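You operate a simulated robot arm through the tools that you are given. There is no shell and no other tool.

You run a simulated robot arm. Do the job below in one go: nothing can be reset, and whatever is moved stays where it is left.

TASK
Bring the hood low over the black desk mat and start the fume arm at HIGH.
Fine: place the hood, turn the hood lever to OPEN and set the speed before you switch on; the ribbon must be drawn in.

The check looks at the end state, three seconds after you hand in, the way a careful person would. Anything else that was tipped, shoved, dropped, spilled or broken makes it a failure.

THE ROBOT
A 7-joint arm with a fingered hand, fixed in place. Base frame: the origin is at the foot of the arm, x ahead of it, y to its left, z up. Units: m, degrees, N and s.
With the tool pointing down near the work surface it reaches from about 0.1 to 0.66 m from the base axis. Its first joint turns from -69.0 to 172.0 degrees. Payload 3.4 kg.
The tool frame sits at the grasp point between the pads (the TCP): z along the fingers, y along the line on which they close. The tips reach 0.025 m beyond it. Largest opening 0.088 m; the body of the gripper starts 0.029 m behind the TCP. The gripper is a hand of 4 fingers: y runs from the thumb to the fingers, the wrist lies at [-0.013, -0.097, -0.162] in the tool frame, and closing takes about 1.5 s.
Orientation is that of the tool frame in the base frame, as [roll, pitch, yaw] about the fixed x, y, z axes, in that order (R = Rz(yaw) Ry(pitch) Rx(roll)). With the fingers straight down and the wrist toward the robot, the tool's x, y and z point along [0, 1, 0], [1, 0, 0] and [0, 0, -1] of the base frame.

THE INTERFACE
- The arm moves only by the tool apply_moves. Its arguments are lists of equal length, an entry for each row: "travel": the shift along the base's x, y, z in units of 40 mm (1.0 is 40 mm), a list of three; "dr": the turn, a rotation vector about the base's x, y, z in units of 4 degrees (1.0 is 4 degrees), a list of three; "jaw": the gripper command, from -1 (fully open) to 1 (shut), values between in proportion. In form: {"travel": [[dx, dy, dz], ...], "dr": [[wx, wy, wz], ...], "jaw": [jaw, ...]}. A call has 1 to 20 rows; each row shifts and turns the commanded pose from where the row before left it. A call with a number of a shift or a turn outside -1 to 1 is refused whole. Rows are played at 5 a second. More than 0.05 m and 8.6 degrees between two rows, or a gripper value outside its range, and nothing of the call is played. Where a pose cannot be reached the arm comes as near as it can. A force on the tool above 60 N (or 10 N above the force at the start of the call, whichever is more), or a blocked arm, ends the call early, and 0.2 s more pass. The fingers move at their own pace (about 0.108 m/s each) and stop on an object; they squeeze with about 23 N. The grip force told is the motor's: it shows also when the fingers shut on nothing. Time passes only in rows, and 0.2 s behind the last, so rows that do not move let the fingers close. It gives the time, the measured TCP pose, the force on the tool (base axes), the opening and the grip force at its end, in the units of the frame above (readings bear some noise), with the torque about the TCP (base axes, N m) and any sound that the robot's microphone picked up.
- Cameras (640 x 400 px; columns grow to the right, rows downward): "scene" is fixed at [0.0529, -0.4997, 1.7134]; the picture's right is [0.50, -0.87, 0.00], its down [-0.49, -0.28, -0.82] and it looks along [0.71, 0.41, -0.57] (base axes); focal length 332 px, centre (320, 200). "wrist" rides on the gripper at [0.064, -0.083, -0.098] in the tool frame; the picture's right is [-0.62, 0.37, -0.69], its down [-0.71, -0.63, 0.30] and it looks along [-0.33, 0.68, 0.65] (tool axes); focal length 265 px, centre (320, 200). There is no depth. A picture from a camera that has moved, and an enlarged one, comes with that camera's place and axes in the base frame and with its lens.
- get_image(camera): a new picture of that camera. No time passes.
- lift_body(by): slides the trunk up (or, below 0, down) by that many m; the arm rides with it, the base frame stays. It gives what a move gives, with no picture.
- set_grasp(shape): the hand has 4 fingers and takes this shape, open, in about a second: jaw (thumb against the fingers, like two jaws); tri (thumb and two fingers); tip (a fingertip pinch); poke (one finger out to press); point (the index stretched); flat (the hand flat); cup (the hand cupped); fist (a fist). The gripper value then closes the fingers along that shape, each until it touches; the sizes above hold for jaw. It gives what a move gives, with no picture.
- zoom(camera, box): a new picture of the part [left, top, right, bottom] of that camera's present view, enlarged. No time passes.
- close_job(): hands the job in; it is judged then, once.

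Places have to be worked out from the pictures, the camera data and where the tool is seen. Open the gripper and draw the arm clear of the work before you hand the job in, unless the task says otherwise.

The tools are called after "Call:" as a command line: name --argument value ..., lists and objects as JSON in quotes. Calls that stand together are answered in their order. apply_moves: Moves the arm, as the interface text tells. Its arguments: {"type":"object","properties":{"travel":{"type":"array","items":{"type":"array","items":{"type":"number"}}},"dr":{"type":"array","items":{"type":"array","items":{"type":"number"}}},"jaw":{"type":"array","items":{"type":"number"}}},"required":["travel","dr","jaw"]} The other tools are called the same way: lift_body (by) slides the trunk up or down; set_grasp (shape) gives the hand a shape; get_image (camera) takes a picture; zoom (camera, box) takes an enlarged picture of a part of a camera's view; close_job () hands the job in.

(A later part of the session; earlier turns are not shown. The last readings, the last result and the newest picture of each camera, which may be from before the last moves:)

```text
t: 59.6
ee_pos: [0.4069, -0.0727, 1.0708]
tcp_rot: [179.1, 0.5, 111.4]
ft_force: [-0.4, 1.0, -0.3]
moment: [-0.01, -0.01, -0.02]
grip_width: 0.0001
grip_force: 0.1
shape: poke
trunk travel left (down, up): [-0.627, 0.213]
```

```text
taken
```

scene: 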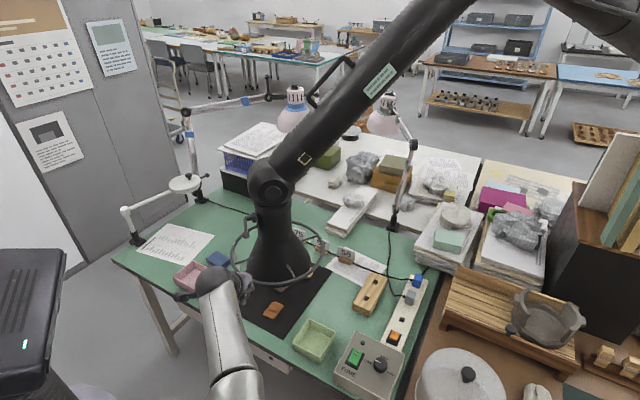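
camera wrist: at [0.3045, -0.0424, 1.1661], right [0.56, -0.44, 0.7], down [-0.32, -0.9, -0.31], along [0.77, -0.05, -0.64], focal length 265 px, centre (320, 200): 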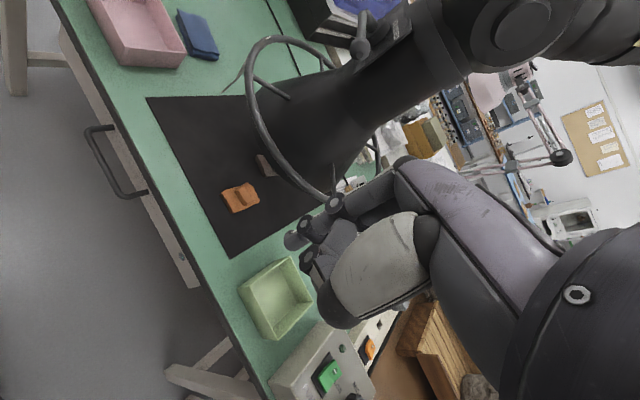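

I'll zoom in to see where the poking fingertip sits relative to the TCP.

Call:
zoom --camera "wrist" --box '[240, 170, 480, 320]'

Call:
zoom --camera "scene" --box '[170, 240, 298, 320]'

```text
2.67 times, centred on (360, 245) of wrist
camera zoom: at [0.3045, -0.0424, 1.1661], right [0.56, -0.44, 0.7], down [-0.32, -0.9, -0.31], along [0.77, -0.05, -0.64], focal length 708 px, centre (213, 80)
```

zoom: 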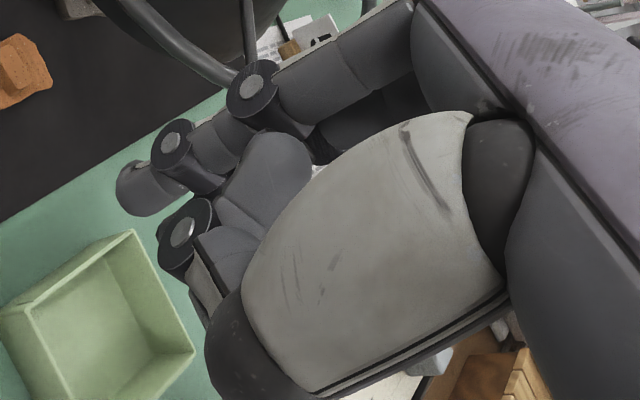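

```text
5.00 times, centred on (234, 280) of scene
camera zoom: at [0.0529, -0.4997, 1.7134], right [0.5, -0.87, 0.0], down [-0.49, -0.28, -0.82], along [0.71, 0.41, -0.57], focal length 1658 px, centre (750, -200)
```

zoom: 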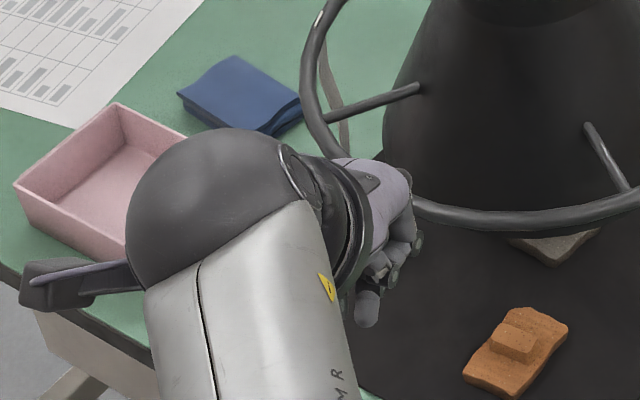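

The poke fingertip sits about 0.045 m beyond the TCP, but the folded fist next to it would hit the hood neck. I'll use the closed jaw instead, tilted 45° forward so the fingertips lead and the bulk stays outside. I'll set that up here, well clear, and check its shape.

Call:
set_grasp --shape "jaw"

Call:
apply_moves --travel '[[0, 0, 0], [0, 0, 0], [0, 0, 0], [0, 0, 0], [0, 0, 0], [0, 0, 0], [0, 0, 0], [0, 0, 0], [0, 0, 0], [0, 0, 0], [0, 0, 0], [0, 0, 0], [0, 0, 0]]' --dr '[[0.342, -0.873, 0], [0.342, -0.873, 0], [0.342, -0.873, 0], [0.342, -0.873, 0], [0.342, -0.873, 0], [0.342, -0.873, 0], [0.342, -0.873, 0], [0.342, -0.873, 0], [0.342, -0.873, 0], [0.342, -0.873, 0], [0.342, -0.873, 0], [0.342, -0.873, 0], [0, 0, 0]]' --jaw '[1, 1, 1, 1, 1, 1, 1, 1, 1, 1, 1, 1, 1]'

Call:
get_image --camera "wrist"

Call:
zoom --camera "scene" --box '[140, 190, 332, 310]'

```text
t: 60.5
ee_pos: [0.4074, -0.0731, 1.0722]
tcp_rot: [179.1, 0.4, 111.4]
ft_force: [-1.1, 0.7, 0.0]
moment: [0.0, 0.03, 0.01]
grip_width: 0.088
grip_force: 0.0
shape: jaw
trunk travel left (down, up): [-0.627, 0.213]
```

```text
t: 63.3
ee_pos: [0.4335, -0.0713, 1.0878]
tcp_rot: [134.2, 0.1, 111.4]
ft_force: [0.4, 0.0, 0.1]
moment: [0.0, -0.03, 0.02]
grip_width: 0.0
grip_force: 22.6
shape: jaw
out of reach, approached as far as the arm can: row 10, 11, 12
trunk travel left (down, up): [-0.627, 0.213]
```

```text
taken
camera wrist: at [0.2881, -0.0568, 1.0949], right [0.0, -0.66, 0.75], down [0.05, -0.75, -0.66], along [1.0, 0.04, 0.04], focal length 265 px, centre (320, 200)
```

wrist: 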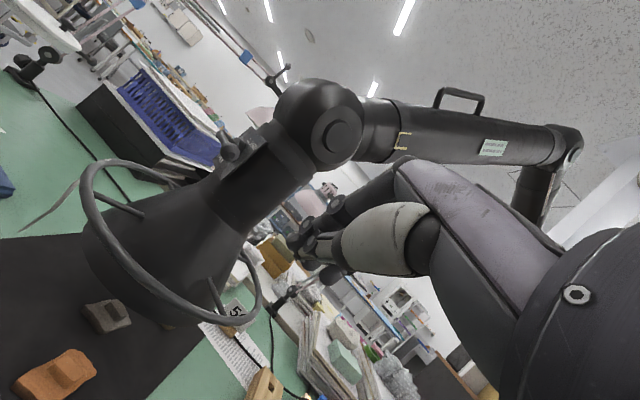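

```text
3.33 times, centred on (236, 250) of scene
camera zoom: at [0.0529, -0.4997, 1.7134], right [0.5, -0.87, 0.0], down [-0.49, -0.28, -0.82], along [0.71, 0.41, -0.57], focal length 1105 px, centre (600, 33)
```

zoom: 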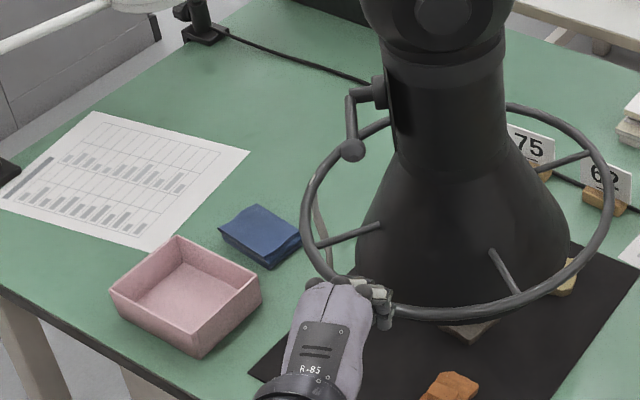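

The hand is tilted, with the fingertip cluster offset to the tool's -x side by about 2 cm. I'll zoom in to confirm the fingertip layout and re-triangulate the lever from this new camera position.

Call:
zoom --camera "wrist" --box '[180, 60, 420, 210]'

Call:
zoom --camera "wrist" --box '[60, 140, 380, 340]'

Call:
zoom --camera "scene" --box '[220, 260, 284, 300]'

```text
2.67 times, centred on (300, 135) of wrist
camera zoom: at [0.2881, -0.0568, 1.0949], right [0.0, -0.66, 0.75], down [0.05, -0.75, -0.66], along [1.0, 0.04, 0.04], focal length 708 px, centre (373, 373)
```

zoom: 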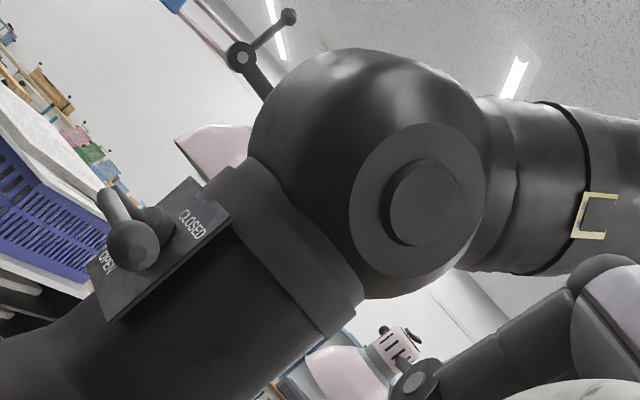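

```text
2.00 times, centred on (220, 240) of wrist
camera zoom: at [0.2881, -0.0568, 1.0949], right [0.0, -0.66, 0.75], down [0.05, -0.75, -0.66], along [1.0, 0.04, 0.04], focal length 531 px, centre (520, 120)
```

zoom: 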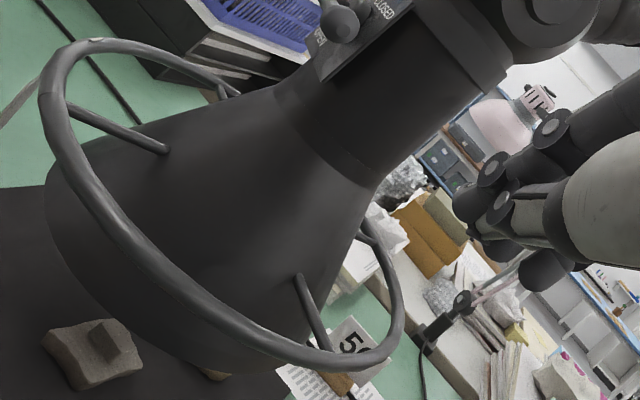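

```text
10.00 times, centred on (252, 280) of scene
camera zoom: at [0.0529, -0.4997, 1.7134], right [0.5, -0.87, 0.0], down [-0.49, -0.28, -0.82], along [0.71, 0.41, -0.57], focal length 3316 px, centre (1000, -600)
```

zoom: 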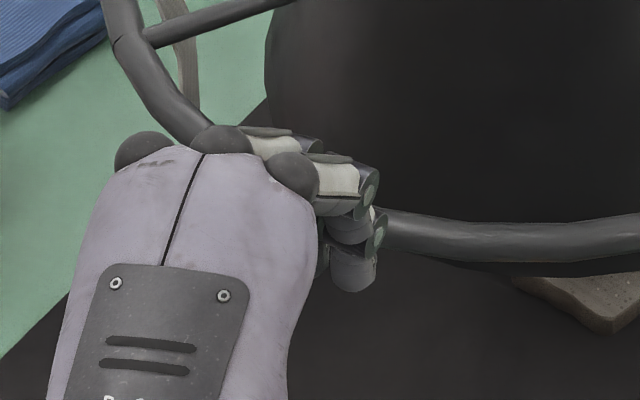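

Ball re-triangulated at (0.587, 0.0635, 1.068), and the lever shaft end at (0.650, 0.117, 1.066), consistent with before. I'll raise the hand and bring the fingertips to hover about 2–3 cm above the ball.

Call:
apply_moves --travel '[[0.1, 0.1, 0.5], [0.1, 0.1, 0.5], [0.39, 0.42, 0], [0.39, 0.42, 0], [0.39, 0.42, 0], [0.39, 0.42, 0], [0.39, 0.42, 0], [0.39, 0.42, 0], [0.39, 0.42, 0], [0.39, 0.42, 0], [0, 0, 0]]' --dr '[[0, 0, 0], [0, 0, 0], [0, 0, 0], [0, 0, 0], [0, 0, 0], [0, 0, 0], [0, 0, 0], [0, 0, 0], [0, 0, 0], [0, 0, 0], [0, 0, 0]]' --jaw '[1, 1, 1, 1, 1, 1, 1, 1, 1, 1, 1]'

Call:
zoom --camera "scene" --box '[180, 180, 308, 260]'

Call:
get_image --camera "wrist"

```text
t: 65.7
ee_pos: [0.5644, 0.0716, 1.1275]
tcp_rot: [134.0, 0.3, 111.1]
ft_force: [0.1, -0.4, -0.3]
moment: [-0.02, -0.03, 0.01]
grip_width: 0.0001
grip_force: 22.6
shape: jaw
trunk travel left (down, up): [-0.627, 0.213]
```

```text
5.00 times, centred on (244, 220) of scene
camera zoom: at [0.0529, -0.4997, 1.7134], right [0.5, -0.87, 0.0], down [-0.49, -0.28, -0.82], along [0.71, 0.41, -0.57], focal length 1658 px, centre (700, 100)
```

zoom: 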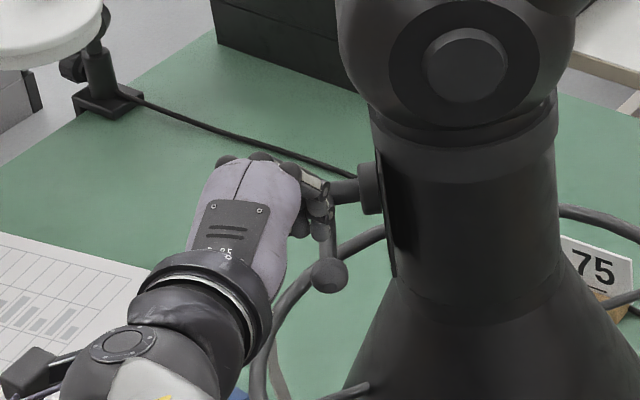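

```text
taken
camera wrist: at [0.4208, 0.0851, 1.1348], right [0.0, -0.66, 0.75], down [0.05, -0.75, -0.66], along [1.0, 0.04, 0.04], focal length 265 px, centre (320, 200)
```

wrist: 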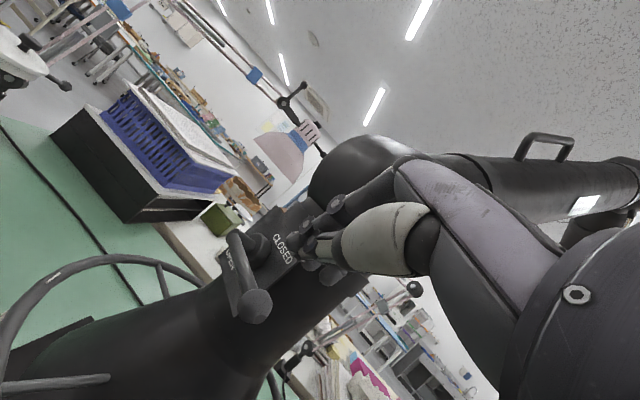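

The fingertips are right above the ball, slightly to its outer side. I'll press down along the lever's arc for the first 45° and check forces.

Call:
apply_moves --travel '[[0.086, 0.073, -0.34], [0.086, 0.073, -0.34], [-0.029, -0.024, -0.275], [-0.029, -0.024, -0.275], [0.026, 0.022, -0.275], [0.026, 0.022, -0.275], [0.08, 0.068, -0.26], [0.08, 0.068, -0.26], [0, 0, 0]]' --dr '[[0, 0, 0], [0, 0, 0], [0, 0, 0], [0, 0, 0], [0, 0, 0], [0, 0, 0], [0, 0, 0], [0, 0, 0], [0, 0, 0]]' --jaw '[1, 1, 1, 1, 1, 1, 1, 1, 1]'

Call:
zoom --camera "scene" --box '[180, 180, 308, 260]'

Call:
get_image --camera "wrist"

```text
t: 67.7
ee_pos: [0.5767, 0.0812, 1.0349]
tcp_rot: [134.1, 0.2, 111.1]
ft_force: [-0.9, -0.8, 0.2]
moment: [0.01, 0.02, -0.01]
grip_width: 0.0
grip_force: 22.8
shape: jaw
trunk travel left (down, up): [-0.627, 0.213]
```

```text
5.00 times, centred on (244, 220) of scene
camera zoom: at [0.0529, -0.4997, 1.7134], right [0.5, -0.87, 0.0], down [-0.49, -0.28, -0.82], along [0.71, 0.41, -0.57], focal length 1658 px, centre (700, 100)
```

zoom: 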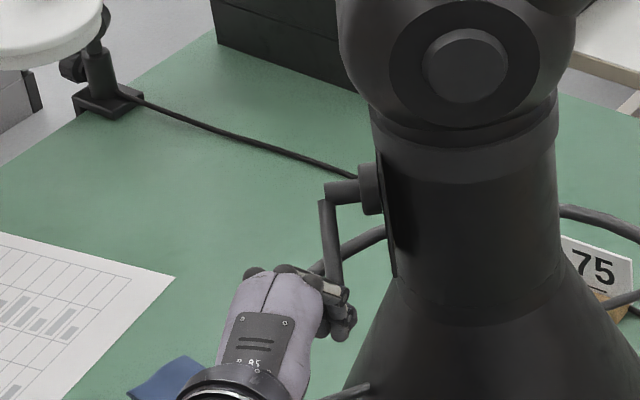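

```text
taken
camera wrist: at [0.4335, 0.0963, 1.0424], right [0.0, -0.66, 0.75], down [0.05, -0.75, -0.66], along [1.0, 0.04, 0.04], focal length 265 px, centre (320, 200)
```

wrist: 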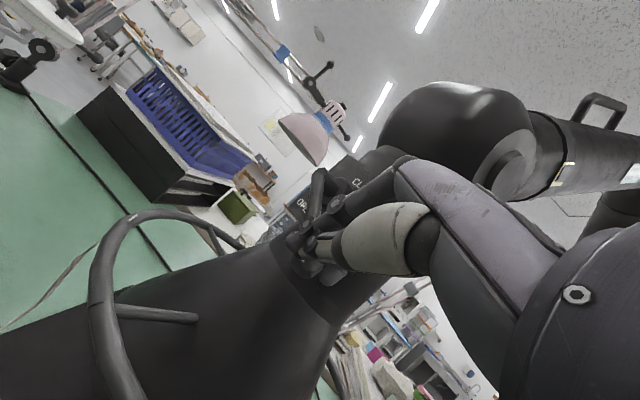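

The lever is turning with only about 1 N and the hood isn't moving. I'll continue the arc to vertical with a slight overdrive.

Call:
apply_moves --travel '[[0.128, 0.108, -0.22], [0.128, 0.108, -0.22], [0.168, 0.142, -0.17], [0.168, 0.142, -0.17], [0.195, 0.165, -0.108], [0.195, 0.165, -0.108], [0.162, 0.137, -0.025], [0, 0, 0]]' --dr '[[0, 0, 0], [0, 0, 0], [0, 0, 0], [0, 0, 0], [0, 0, 0], [0, 0, 0], [0, 0, 0], [0, 0, 0]]' --jaw '[1, 1, 1, 1, 1, 1, 1, 1]'

Call:
zoom --camera "scene" --box '[180, 180, 308, 260]'

Call:
zoom --camera "wrist" --box '[220, 130, 460, 280]'

```text
t: 69.5
ee_pos: [0.6228, 0.1212, 0.9942]
tcp_rot: [134.1, 0.3, 111.1]
ft_force: [-0.6, 0.0, 0.3]
moment: [-0.01, 0.0, 0.0]
grip_width: 0.0
grip_force: 22.9
shape: jaw
trunk travel left (down, up): [-0.627, 0.213]
```

```text
5.00 times, centred on (244, 220) of scene
camera zoom: at [0.0529, -0.4997, 1.7134], right [0.5, -0.87, 0.0], down [-0.49, -0.28, -0.82], along [0.71, 0.41, -0.57], focal length 1658 px, centre (700, 100)
```

zoom: 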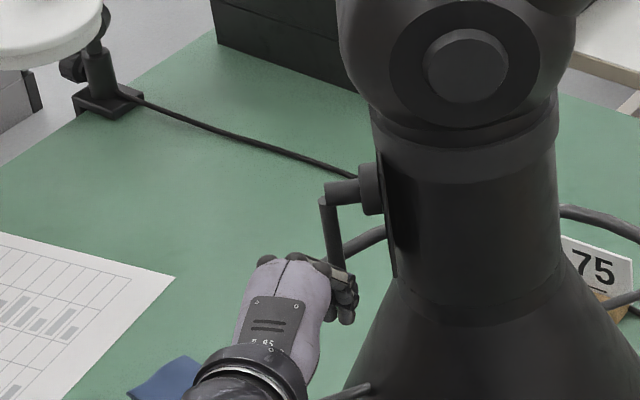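

```text
2.67 times, centred on (340, 205) of wrist
camera zoom: at [0.4795, 0.1355, 1.0018], right [0.0, -0.66, 0.75], down [0.05, -0.75, -0.66], along [1.0, 0.04, 0.04], focal length 708 px, centre (267, 187)
```

zoom: 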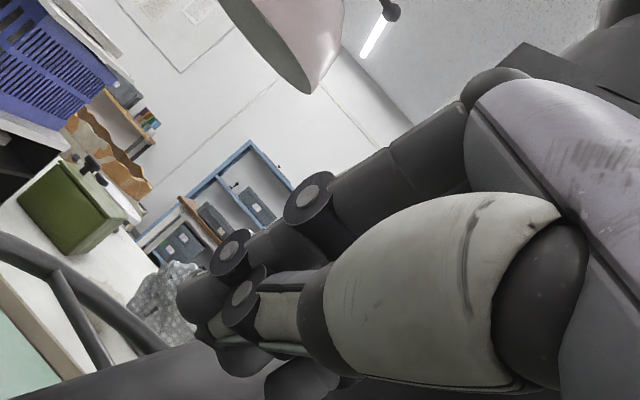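

The rod now looks vertical in the scene view. I'll back the hand off outward and inspect the lever.

Call:
apply_moves --travel '[[-0.3, -0.25, 0.05], [-0.4, -0.35, 0.15], [-0.5, -0.4, 0.2], [-0.6, -0.4, 0.2], [-0.6, -0.4, 0.2], [0, 0, 0]]' --dr '[[0, 0, 0], [0, 0, 0], [0, 0, 0], [0, 0, 0], [0, 0, 0], [0, 0, 0]]' --jaw '[1, 1, 1, 1, 1, 1]'

Call:
zoom --camera "scene" --box '[180, 180, 308, 260]'

Call:
get_image --camera "wrist"

```text
t: 70.9
ee_pos: [0.5256, 0.0488, 1.0263]
tcp_rot: [134.0, 0.3, 111.1]
ft_force: [0.3, -1.1, 0.1]
moment: [0.0, 0.04, 0.01]
grip_width: 0.0002
grip_force: 23.5
shape: jaw
trunk travel left (down, up): [-0.627, 0.213]
```

```text
5.00 times, centred on (244, 220) of scene
camera zoom: at [0.0529, -0.4997, 1.7134], right [0.5, -0.87, 0.0], down [-0.49, -0.28, -0.82], along [0.71, 0.41, -0.57], focal length 1658 px, centre (700, 100)
```

zoom: 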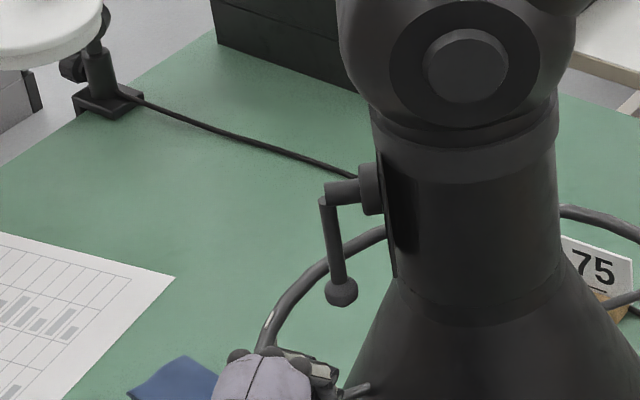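

```text
taken
camera wrist: at [0.3837, 0.0638, 1.0337], right [0.0, -0.66, 0.75], down [0.05, -0.75, -0.66], along [1.0, 0.04, 0.04], focal length 265 px, centre (320, 200)
```

wrist: 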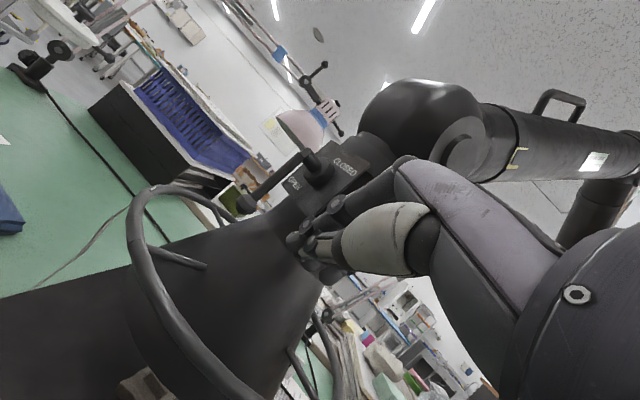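

The lever ball now hangs at the predicted straight-down position. I'll zoom the wrist view to confirm it's aligned at OPEN and check the hood and ring pose.

Call:
zoom --camera "wrist" --box '[220, 120, 380, 220]'

Call:
zoom --camera "scene" --box '[140, 140, 396, 300]'

```text
4.00 times, centred on (300, 170) of wrist
camera zoom: at [0.3837, 0.0638, 1.0337], right [0.0, -0.66, 0.75], down [0.05, -0.75, -0.66], along [1.0, 0.04, 0.04], focal length 1062 px, centre (400, 320)
```

zoom: 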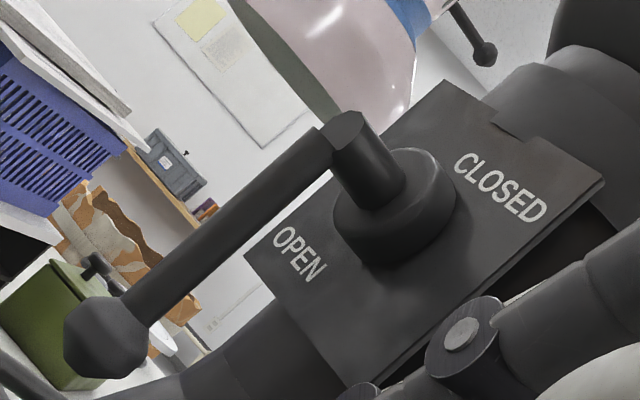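

```text
2.50 times, centred on (268, 220) of scene
camera zoom: at [0.0529, -0.4997, 1.7134], right [0.5, -0.87, 0.0], down [-0.49, -0.28, -0.82], along [0.71, 0.41, -0.57], focal length 829 px, centre (450, 150)
```

zoom: 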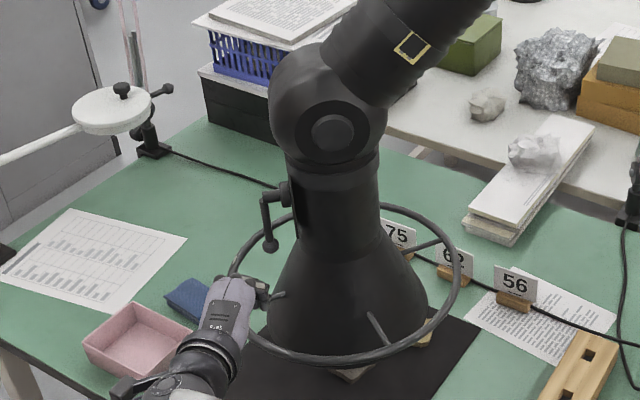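

The lever is in line with the duct, pointing at OPEN, and the hood hasn't moved. Next I'll retreat, un-tilt the hand and go look at the control box from above.

Call:
apply_moves --travel '[[-0.3, -0.5, 0.2], [-0.3, -0.5, 0.2], [-0.3, -0.5, 0.2], [-0.3, -0.5, 0.1], [-0.2, -0.5, 0.1], [-0.2, -0.5, 0], [-0.2, -0.5, 0], [-0.1, -0.5, 0], [0, -0.5, 0], [0, -0.5, 0], [0, -0.5, 0], [0, -0.5, 0], [0, 0, 0]]' --dr '[[-0.342, 0.873, 0], [-0.342, 0.873, 0], [-0.342, 0.873, 0], [-0.342, 0.873, 0], [-0.342, 0.873, 0], [-0.342, 0.873, 0], [-0.342, 0.873, 0], [-0.342, 0.873, 0], [-0.342, 0.873, 0], [-0.342, 0.873, 0], [-0.342, 0.873, 0], [-0.342, 0.873, 0], [0, 0, 0]]' --jaw '[1, 1, 1, 1, 1, 1, 1, 1, 1, 1, 1, 1, 1]'

Call:
get_image --camera "scene"

Call:
get_image --camera "wrist"

```text
t: 73.7
ee_pos: [0.4502, -0.1907, 1.0578]
tcp_rot: [179.1, 0.3, 111.5]
ft_force: [0.4, 0.1, -0.5]
moment: [-0.01, 0.0, -0.02]
grip_width: 0.0
grip_force: 23.2
shape: jaw
trunk travel left (down, up): [-0.627, 0.213]
```

```text
taken
```

scene: 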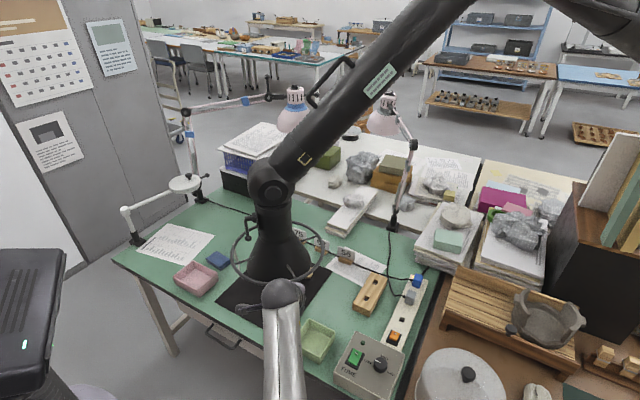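

```text
taken
camera wrist: at [0.3475, -0.1607, 1.1546], right [0.56, -0.44, 0.7], down [-0.32, -0.9, -0.31], along [0.77, -0.05, -0.64], focal length 265 px, centre (320, 200)
```

wrist: 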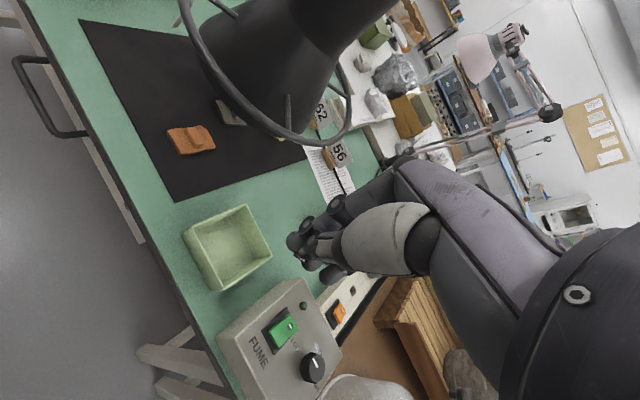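

I have a good view of the control box. The knob top is at about (0.565, -0.398, 0.815) and the rocker at about (0.556, -0.325, 0.804). I'll zoom in to read the knob pointer, the scale and the rocker state.

Call:
zoom --camera "wrist" --box '[210, 270, 370, 400]'

Call:
zoom --camera "scene" --box '[330, 330, 426, 400]'

```text
3.08 times, centred on (290, 335) of wrist
camera zoom: at [0.3475, -0.1607, 1.1546], right [0.56, -0.44, 0.7], down [-0.32, -0.9, -0.31], along [0.77, -0.05, -0.64], focal length 817 px, centre (412, -215)
```

zoom: 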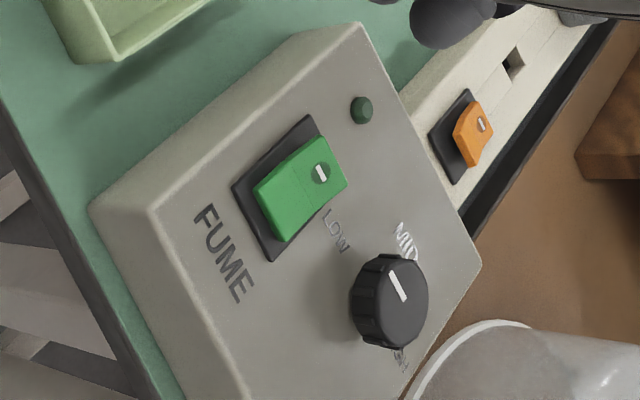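

```text
5.71 times, centred on (378, 365) of scene
camera zoom: at [0.0529, -0.4997, 1.7134], right [0.5, -0.87, 0.0], down [-0.49, -0.28, -0.82], along [0.71, 0.41, -0.57], focal length 1895 px, centre (-11, -743)
```

zoom: 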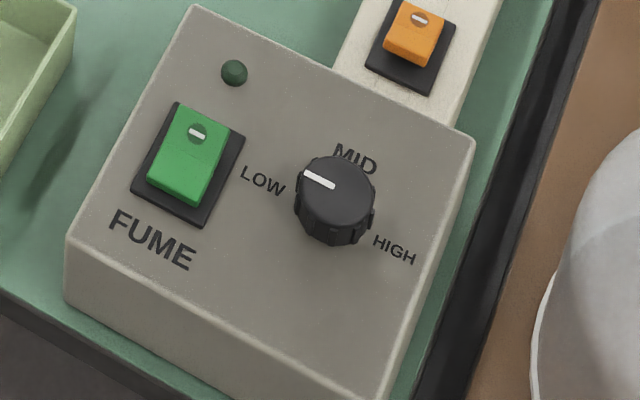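

The box top is flat at z≈0.798, x 0.493–0.64, y -0.445 to -0.29. The knob is at (0.567, -0.401), with LOW at +y (the current setting), MID at +x and HIGH at -y, so it needs 180° clockwise. It's 0.69 m out, just past tool-down reach, so I'll go nearby with a radial hand to test the actual limit.

Call:
apply_moves --travel '[[0.1, -0.32, -0.1], [0.1, -0.32, -0.1], [0.1, -0.32, -0.1], [0.1, -0.32, -0.1], [0.1, -0.32, -0.1], [0.1, -0.32, -0.1], [0.1, -0.32, -0.1], [0.1, -0.32, -0.1], [0.1, -0.32, -0.1], [0.1, -0.32, -0.1], [0.12, -0.32, -0.1], [0.12, -0.32, -0.1], [0.12, -0.32, -0.1], [0.12, -0.32, -0.1], [0, 0, 0]]' --dr '[[0, 0, -1], [0, 0, -1], [0, 0, -1], [0, 0, -1], [0, 0, -1], [0, 0, -1], [0, 0, -1], [0, 0, -1], [0, 0, -1], [0, 0, -1], [0, 0, -1], [0, 0, -1], [0, 0, -1], [0, 0, -1], [0, 0, 0]]' --jaw '[0, -0.3, -0.3, -0.3, -0.3, -0.3, -0.3, -0.3, -0.3, -0.3, -0.3, -0.3, -0.3, -0.3, -0.3]'

Call:
get_image --camera "scene"

Call:
get_image --camera "wrist"

```text
t: 76.9
ee_pos: [0.5092, -0.3705, 1.0019]
tcp_rot: [179.1, 0.4, 55.4]
ft_force: [0.5, -0.4, -0.4]
moment: [0.02, -0.02, 0.01]
grip_width: 0.0565
grip_force: 0.0
shape: jaw
trunk travel left (down, up): [-0.627, 0.213]
```

```text
taken
```

scene: 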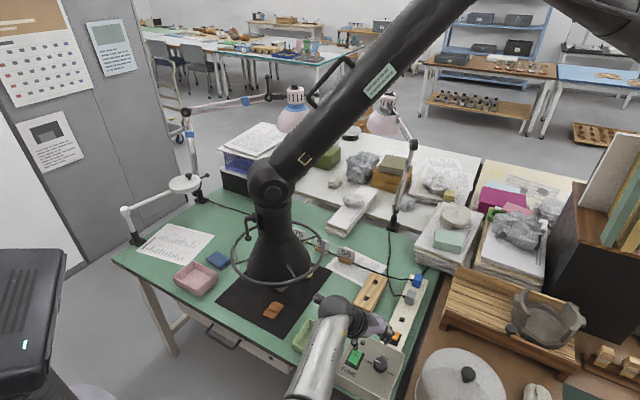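

```text
taken
camera wrist: at [0.4768, -0.268, 1.0978], right [-0.06, -0.71, 0.7], down [-0.92, -0.23, -0.31], along [0.38, -0.66, -0.64], focal length 265 px, centre (320, 200)
```

wrist: 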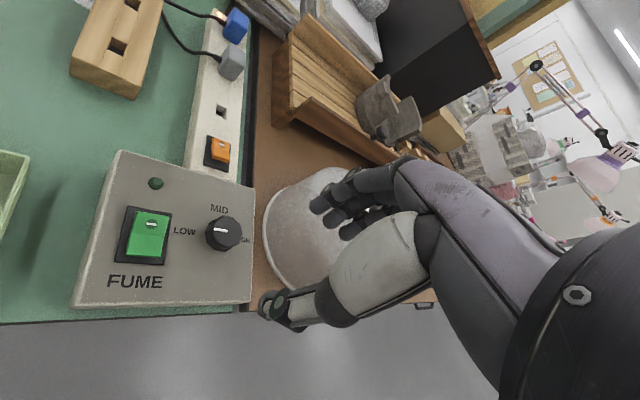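

I have a good view at r≈0.63. I'll zoom in on the box here to refine the knob and rocker positions.

Call:
zoom --camera "wrist" --box '[70, 140, 262, 310]'

Call:
zoom --camera "wrist" --box '[170, 190, 270, 270]'

```text
2.35 times, centred on (166, 225) of wrist
camera zoom: at [0.4768, -0.268, 1.0978], right [-0.06, -0.71, 0.7], down [-0.92, -0.23, -0.31], along [0.38, -0.66, -0.64], focal length 624 px, centre (682, 141)
```

zoom: 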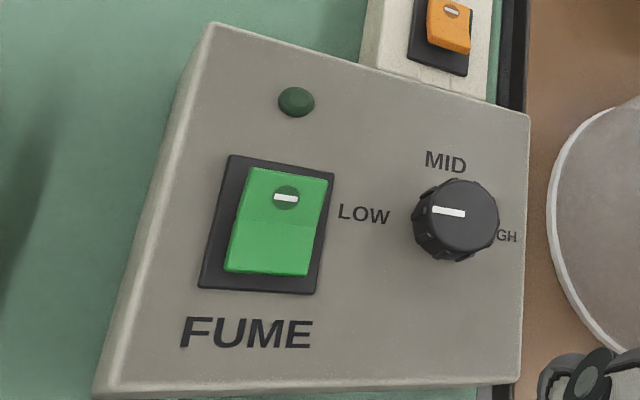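

```text
5.00 times, centred on (220, 230) of wrist
camera zoom: at [0.4768, -0.268, 1.0978], right [-0.06, -0.71, 0.7], down [-0.92, -0.23, -0.31], along [0.38, -0.66, -0.64], focal length 1327 px, centre (820, 50)
```

zoom: 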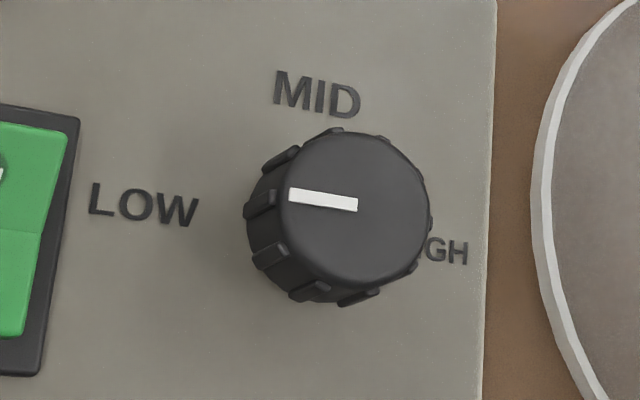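

The pointer is exactly at LOW (+y) and the knob top is at about (0.565, -0.401, 0.819), radius about 0.018. I'll test the reach by moving toward a point above the knob, keeping the fingertips well above it.

Call:
apply_moves --travel '[[0.2, -0.1, -0.4], [0.2, -0.1, -0.4], [0.2, -0.1, -0.4], [0.2, -0.1, -0.4], [0.2, -0.1, -0.4], [0.2, -0.1, -0.4], [0.2, -0.16, -0.4], [0, 0, 0]]' --dr '[[0, 0, 0], [0, 0, 0], [0, 0, 0], [0, 0, 0], [0, 0, 0], [0, 0, 0], [0, 0, 0], [0, 0, 0]]' --jaw '[-0.3, -0.3, -0.3, -0.3, -0.3, -0.3, -0.3, -0.3]'

Call:
get_image --camera "wrist"

Call:
zoom --camera "scene" --box '[310, 300, 438, 400]'

```text
t: 78.7
ee_pos: [0.5653, -0.4008, 0.8897]
tcp_rot: [179.0, 0.4, 55.4]
ft_force: [-0.3, 0.0, 0.3]
moment: [0.0, 0.01, -0.01]
grip_width: 0.0566
grip_force: 0.1
shape: jaw
trunk travel left (down, up): [-0.627, 0.213]
```

```text
taken
camera wrist: at [0.5321, -0.298, 0.9858], right [-0.06, -0.71, 0.7], down [-0.92, -0.24, -0.31], along [0.39, -0.66, -0.64], focal length 265 px, centre (320, 200)
```

wrist: 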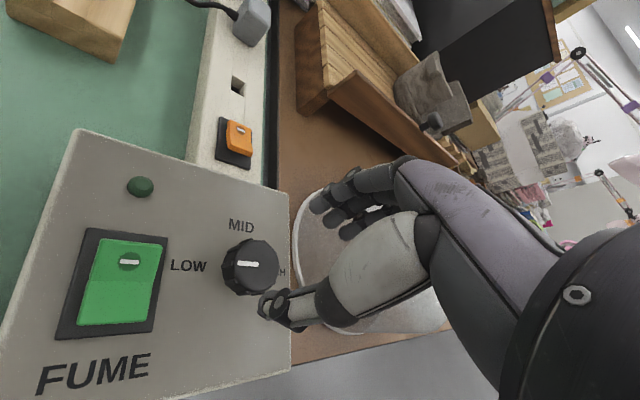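

```text
4.00 times, centred on (374, 350) of scene
camera zoom: at [0.0529, -0.4997, 1.7134], right [0.5, -0.87, 0.0], down [-0.49, -0.28, -0.82], along [0.71, 0.41, -0.57], focal length 1326 px, centre (104, -400)
```

zoom: 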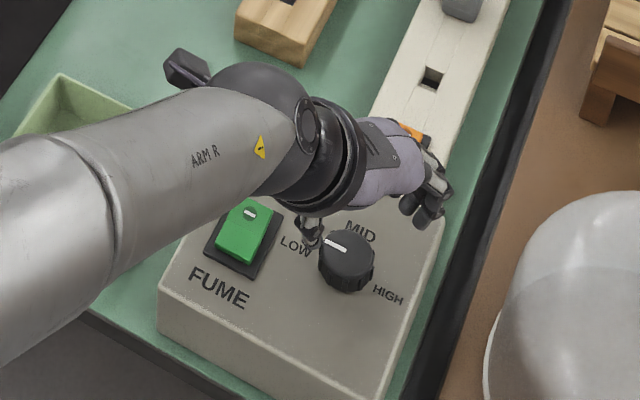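

Tool-down reach works here after all: the TCP is at (0.565, -0.401, 0.89), right above the knob. I'll test how far I can yaw counter-clockwise at this spot before gripping.

Call:
apply_moves --travel '[[0, 0, 0], [0, 0, 0], [0, 0, 0], [0, 0, 0], [0, 0, 0], [0, 0, 0], [0, 0, 0], [0, 0, 0], [0, 0, 0], [0, 0, 0], [0, 0, 0], [0, 0, 0]]' --dr '[[0, 0, 1], [0, 0, 1], [0, 0, 1], [0, 0, 1], [0, 0, 1], [0, 0, 1], [0, 0, 1], [0, 0, 1], [0, 0, 1], [0, 0, 1], [0, 0, 1], [0, 0, 0]]' --jaw '[-0.3, -0.3, -0.3, -0.3, -0.3, -0.3, -0.3, -0.3, -0.3, -0.3, -0.3, -0.3]'

Call:
get_image --camera "wrist"

Call:
zoom --camera "scene" --box '[310, 300, 438, 400]'

```text
t: 81.3
ee_pos: [0.5657, -0.4009, 0.8906]
tcp_rot: [179.0, 0.4, 99.5]
ft_force: [0.0, -0.1, -0.2]
moment: [0.0, -0.04, 0.01]
grip_width: 0.0567
grip_force: 0.0
shape: jaw
trunk travel left (down, up): [-0.627, 0.213]
```

```text
taken
camera wrist: at [0.4712, -0.3496, 0.9864], right [0.45, -0.55, 0.7], down [-0.5, -0.81, -0.31], along [0.74, -0.21, -0.64], focal length 265 px, centre (320, 200)
```

wrist: 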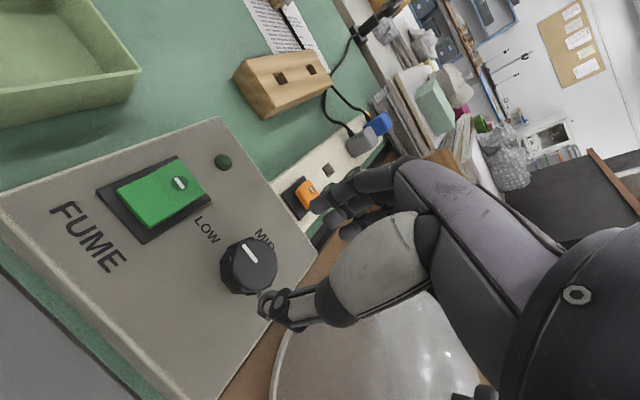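

```text
4.00 times, centred on (374, 350) of scene
camera zoom: at [0.0529, -0.4997, 1.7134], right [0.5, -0.87, 0.0], down [-0.49, -0.28, -0.82], along [0.71, 0.41, -0.57], focal length 1326 px, centre (104, -400)
```

zoom: 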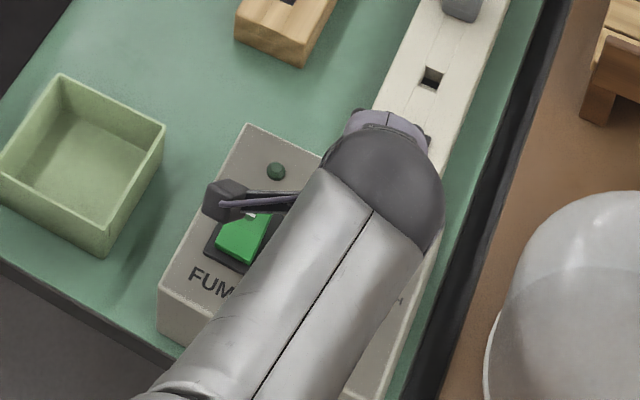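

I reached +44° yaw without trouble. Now I'll descend over the knob until the fingertips are just above the box surface.

Call:
apply_moves --travel '[[0, 0, -0.4], [0, 0, -0.4], [0, 0, -0.4], [0, 0, -0.32], [0, 0, 0]]' --dr '[[0, 0, 0], [0, 0, 0], [0, 0, 0], [0, 0, 0], [0, 0, 0]]' --jaw '[-0.3, -0.3, -0.3, -0.3, -0.3]'

Call:
zoom --camera "wrist" --box '[140, 130, 460, 330]'

```text
t: 82.5
ee_pos: [0.5664, -0.4007, 0.8296]
tcp_rot: [179.0, 0.4, 99.4]
ft_force: [0.1, -0.2, -0.6]
moment: [-0.02, 0.0, -0.02]
grip_width: 0.0567
grip_force: 0.0
shape: jaw
trunk travel left (down, up): [-0.627, 0.213]
```

```text
2.00 times, centred on (300, 230) of wrist
camera zoom: at [0.4714, -0.3494, 0.925], right [0.45, -0.55, 0.7], down [-0.5, -0.81, -0.31], along [0.74, -0.21, -0.64], focal length 531 px, centre (360, 140)
```

zoom: 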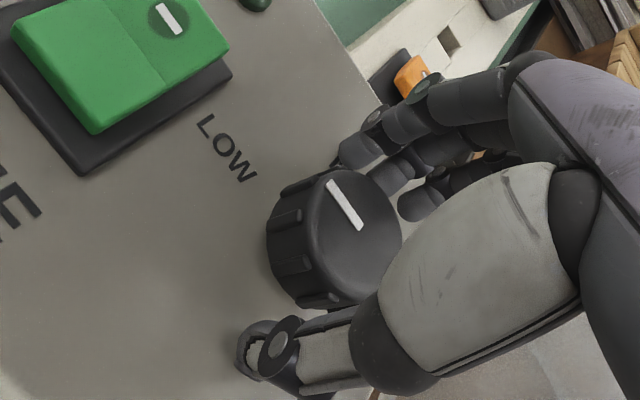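

The knob sits between thumb and fingers. I'll close gently and read the grip width.

Call:
apply_moves --travel '[[0, 0, 0], [0, 0, 0], [0, 0, 0], [0, 0, 0], [0, 0, 0], [0, 0, 0]]' --dr '[[0, 0, 0], [0, 0, 0], [0, 0, 0], [0, 0, 0], [0, 0, 0], [0, 0, 0]]' --jaw '[0, 0.2, 0.5, 1, 1, 1]'

Call:
zoom --camera "wrist" --box '[140, 130, 460, 330]'

```text
t: 83.9
ee_pos: [0.5655, -0.4006, 0.828]
tcp_rot: [179.3, 0.4, 99.3]
ft_force: [-5.5, 0.0, -7.2]
moment: [0.02, 0.16, 0.03]
grip_width: 0.0275
grip_force: 23.1
shape: jaw
trunk travel left (down, up): [-0.627, 0.213]
```

```text
2.00 times, centred on (300, 230) of wrist
camera zoom: at [0.4708, -0.3501, 0.9242], right [0.46, -0.55, 0.7], down [-0.5, -0.81, -0.31], along [0.74, -0.21, -0.64], focal length 531 px, centre (360, 140)
```

zoom: 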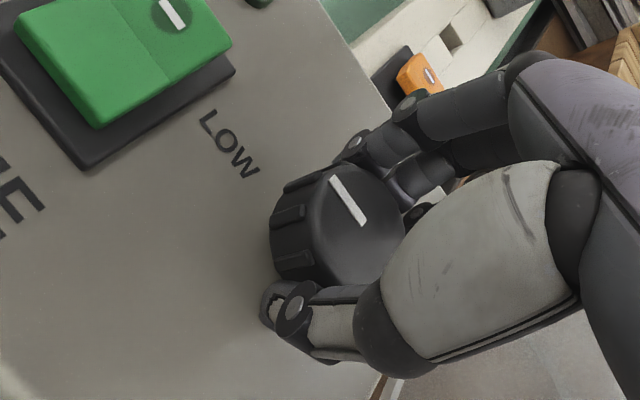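

The knob is gripped. I'll rotate clockwise 40° first and check that the pointer follows.

Call:
apply_moves --travel '[[0, 0, 0], [0, 0, 0], [0, 0, 0], [0, 0, 0], [0, 0, 0], [0, 0, 0], [0, 0, 0], [0, 0, 0], [0, 0, 0], [0, 0, 0], [0, 0, 0]]' --dr '[[0, 0, -1], [0, 0, -1], [0, 0, -1], [0, 0, -1], [0, 0, -1], [0, 0, -1], [0, 0, -1], [0, 0, -1], [0, 0, -1], [0, 0, -1], [0, 0, 0]]' --jaw '[1, 1, 1, 1, 1, 1, 1, 1, 1, 1, 1]'

Call:
zoom --camera "wrist" --box '[140, 130, 460, 330]'

Call:
zoom --camera "scene" --box '[310, 300, 438, 400]'

```text
t: 86.3
ee_pos: [0.5658, -0.4006, 0.8285]
tcp_rot: [179.2, 0.2, 59.4]
ft_force: [-10.0, 1.4, -13.9]
moment: [0.06, 0.11, -0.01]
grip_width: 0.0264
grip_force: 23.1
shape: jaw
trunk travel left (down, up): [-0.627, 0.213]
```

```text
2.00 times, centred on (300, 230) of wrist
camera zoom: at [0.5259, -0.3012, 0.9246], right [-0.01, -0.71, 0.7], down [-0.9, -0.3, -0.31], along [0.43, -0.63, -0.64], focal length 531 px, centre (360, 140)
```

zoom: 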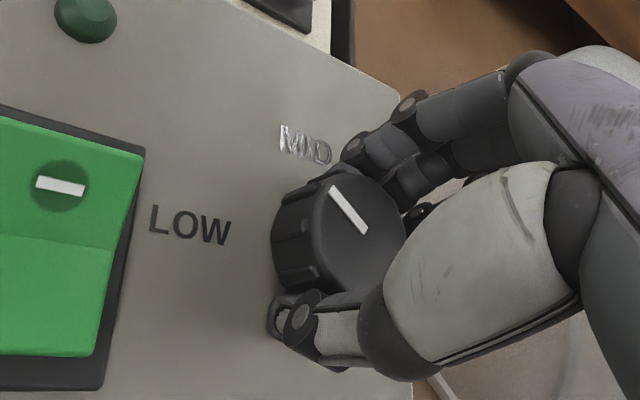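

```text
4.00 times, centred on (374, 350) of scene
camera zoom: at [0.0529, -0.4997, 1.7134], right [0.5, -0.87, 0.0], down [-0.49, -0.28, -0.82], along [0.71, 0.41, -0.57], focal length 1326 px, centre (104, -400)
```

zoom: 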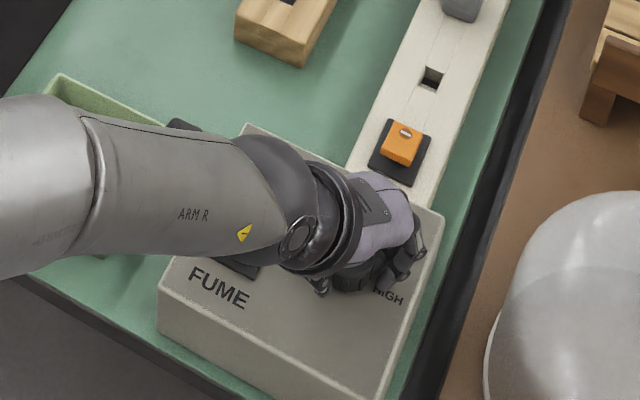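

The pointer follows the hand exactly. I'll rotate another 44° clockwise.

Call:
apply_moves --travel '[[0, 0, 0], [0, 0, 0], [0, 0, 0], [0, 0, 0], [0, 0, 0], [0, 0, 0], [0, 0, 0], [0, 0, 0], [0, 0, 0], [0, 0, 0], [0, 0, 0], [0, 0, 0]]' --dr '[[0, 0, -1], [0, 0, -1], [0, 0, -1], [0, 0, -1], [0, 0, -1], [0, 0, -1], [0, 0, -1], [0, 0, -1], [0, 0, -1], [0, 0, -1], [0, 0, -1], [0, 0, 0]]' --jaw '[1, 1, 1, 1, 1, 1, 1, 1, 1, 1, 1, 1]'

Call:
zoom --camera "wrist" --box '[140, 130, 460, 330]'

Call:
zoom --camera "scene" --box '[310, 300, 438, 400]'

```text
t: 88.9
ee_pos: [0.5656, -0.4013, 0.8284]
tcp_rot: [179.1, 0.5, 15.4]
ft_force: [-8.8, 2.1, -16.3]
moment: [0.02, 0.09, 0.03]
grip_width: 0.0262
grip_force: 23.1
shape: jaw
trunk travel left (down, up): [-0.627, 0.213]
```

```text
2.00 times, centred on (300, 230) of wrist
camera zoom: at [0.6064, -0.3012, 0.9242], right [-0.5, -0.51, 0.7], down [-0.86, 0.41, -0.31], along [-0.13, -0.75, -0.64], focal length 531 px, centre (360, 140)
```

zoom: 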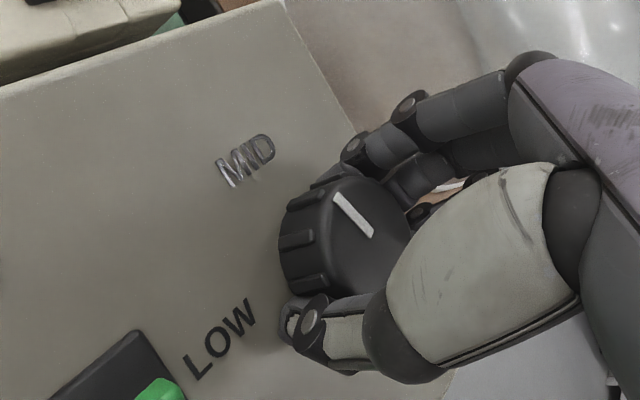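

```text
4.00 times, centred on (374, 350) of scene
camera zoom: at [0.0529, -0.4997, 1.7134], right [0.5, -0.87, 0.0], down [-0.49, -0.28, -0.82], along [0.71, 0.41, -0.57], focal length 1326 px, centre (104, -400)
```

zoom: 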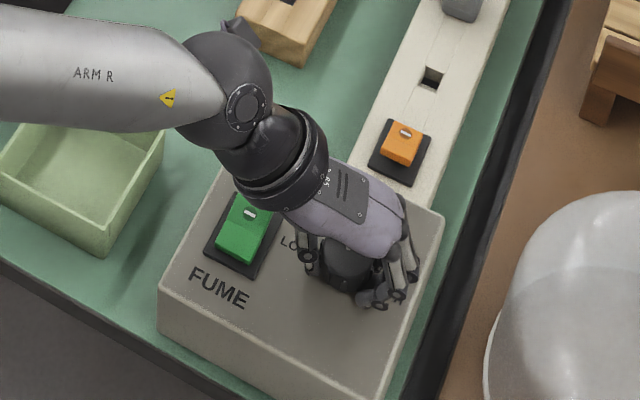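

The pointer is now near MID after 84°, and the hand still has good grip. I'll open, lift off and rotate back counter-clockwise for a second grip.

Call:
apply_moves --travel '[[0, 0, 0], [0, 0, 0], [0, 0, 0], [0, 0, 0.4], [0, 0, 0.5], [0, 0, 0.5], [0, 0, 0]]' --dr '[[0, 0, 0], [0, 0, 0], [0, 0, 0], [0, 0, 0], [0, 0, 0], [0, 0, 0], [0, 0, 0]]' --jaw '[0, -0.3, -0.3, -0.3, -0.3, -0.3, -0.3]'

Call:
zoom --camera "wrist" --box '[100, 130, 420, 330]'

Call:
zoom --camera "scene" --box '[310, 300, 438, 400]'

```text
t: 90.5
ee_pos: [0.5655, -0.401, 0.8861]
tcp_rot: [179.1, 0.4, 15.3]
ft_force: [-0.7, -0.1, -0.3]
moment: [-0.01, 0.0, -0.02]
grip_width: 0.0566
grip_force: 0.0
shape: jaw
trunk travel left (down, up): [-0.627, 0.213]
```

```text
2.00 times, centred on (260, 230) of wrist
camera zoom: at [0.6057, -0.3005, 0.9813], right [-0.5, -0.51, 0.7], down [-0.86, 0.41, -0.31], along [-0.13, -0.76, -0.64], focal length 531 px, centre (440, 140)
```

zoom: 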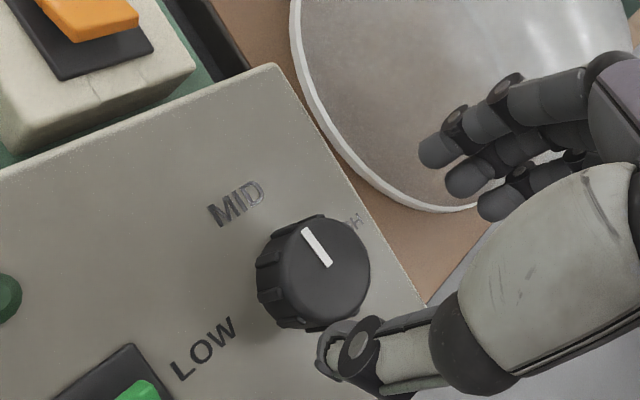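

```text
4.00 times, centred on (374, 350) of scene
camera zoom: at [0.0529, -0.4997, 1.7134], right [0.5, -0.87, 0.0], down [-0.49, -0.28, -0.82], along [0.71, 0.41, -0.57], focal length 1326 px, centre (104, -400)
```

zoom: 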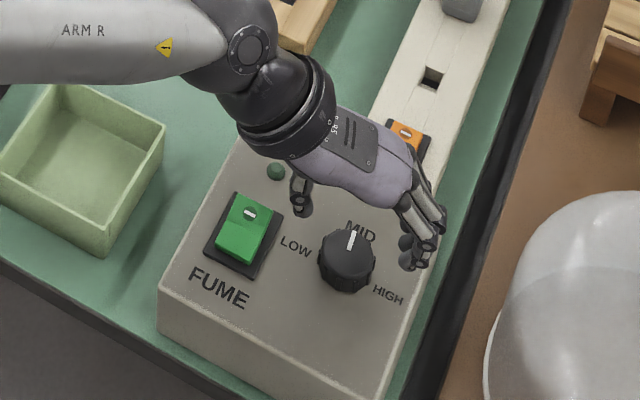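

The pointer is now at MID. I'll rotate the raised hand back counter-clockwise by 92°.

Call:
apply_moves --travel '[[0, 0, 0], [0, 0, 0], [0, 0, 0], [0, 0, 0], [0, 0, 0], [0, 0, 0], [0, 0, 0], [0, 0, 0], [0, 0, 0], [0, 0, 0], [0, 0, 0], [0, 0, 0], [0, 0, 0], [0, 0, 0], [0, 0, 0], [0, 0, 0], [0, 0, 0], [0, 0, 0], [0, 0, 0], [0, 0, 0]]' --dr '[[0, 0, 1], [0, 0, 1], [0, 0, 1], [0, 0, 1], [0, 0, 1], [0, 0, 1], [0, 0, 1], [0, 0, 1], [0, 0, 1], [0, 0, 1], [0, 0, 1], [0, 0, 1], [0, 0, 1], [0, 0, 1], [0, 0, 1], [0, 0, 1], [0, 0, 1], [0, 0, 1], [0, 0, 1], [0, 0, 1]]' --jaw '[-0.3, -0.3, -0.3, -0.3, -0.3, -0.3, -0.3, -0.3, -0.3, -0.3, -0.3, -0.3, -0.3, -0.3, -0.3, -0.3, -0.3, -0.3, -0.3, -0.3]'

Call:
apply_moves --travel '[[0, 0, 0], [0, 0, 0], [0, 0, 0], [0, 0, 0]]' --dr '[[0, 0, 1], [0, 0, 1], [0, 0, 1], [0, 0, 0]]' --jaw '[-0.3, -0.3, -0.3, -0.3]'

Call:
zoom --camera "wrist" --box '[140, 130, 460, 330]'

```text
t: 94.7
ee_pos: [0.5648, -0.4007, 0.8857]
tcp_rot: [179.1, 0.4, 95.6]
ft_force: [-0.3, -0.7, -0.3]
moment: [0.03, -0.04, 0.01]
grip_width: 0.0567
grip_force: 0.1
shape: jaw
trunk travel left (down, up): [-0.627, 0.213]
```

```text
t: 95.7
ee_pos: [0.5648, -0.4001, 0.8851]
tcp_rot: [179.1, 0.5, 107.4]
ft_force: [0.0, -0.4, 0.6]
moment: [-0.02, 0.01, 0.01]
grip_width: 0.0569
grip_force: 0.0
shape: jaw
trunk travel left (down, up): [-0.627, 0.213]
```

```text
2.00 times, centred on (300, 230) of wrist
camera zoom: at [0.4651, -0.363, 0.9814], right [0.53, -0.48, 0.7], down [-0.38, -0.87, -0.31], along [0.76, -0.1, -0.64], focal length 531 px, centre (360, 140)
```

zoom: 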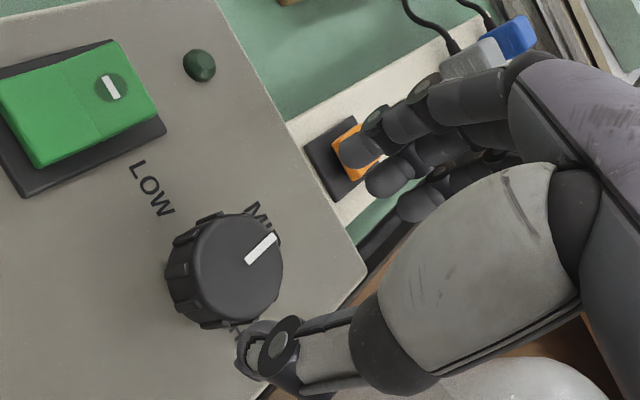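

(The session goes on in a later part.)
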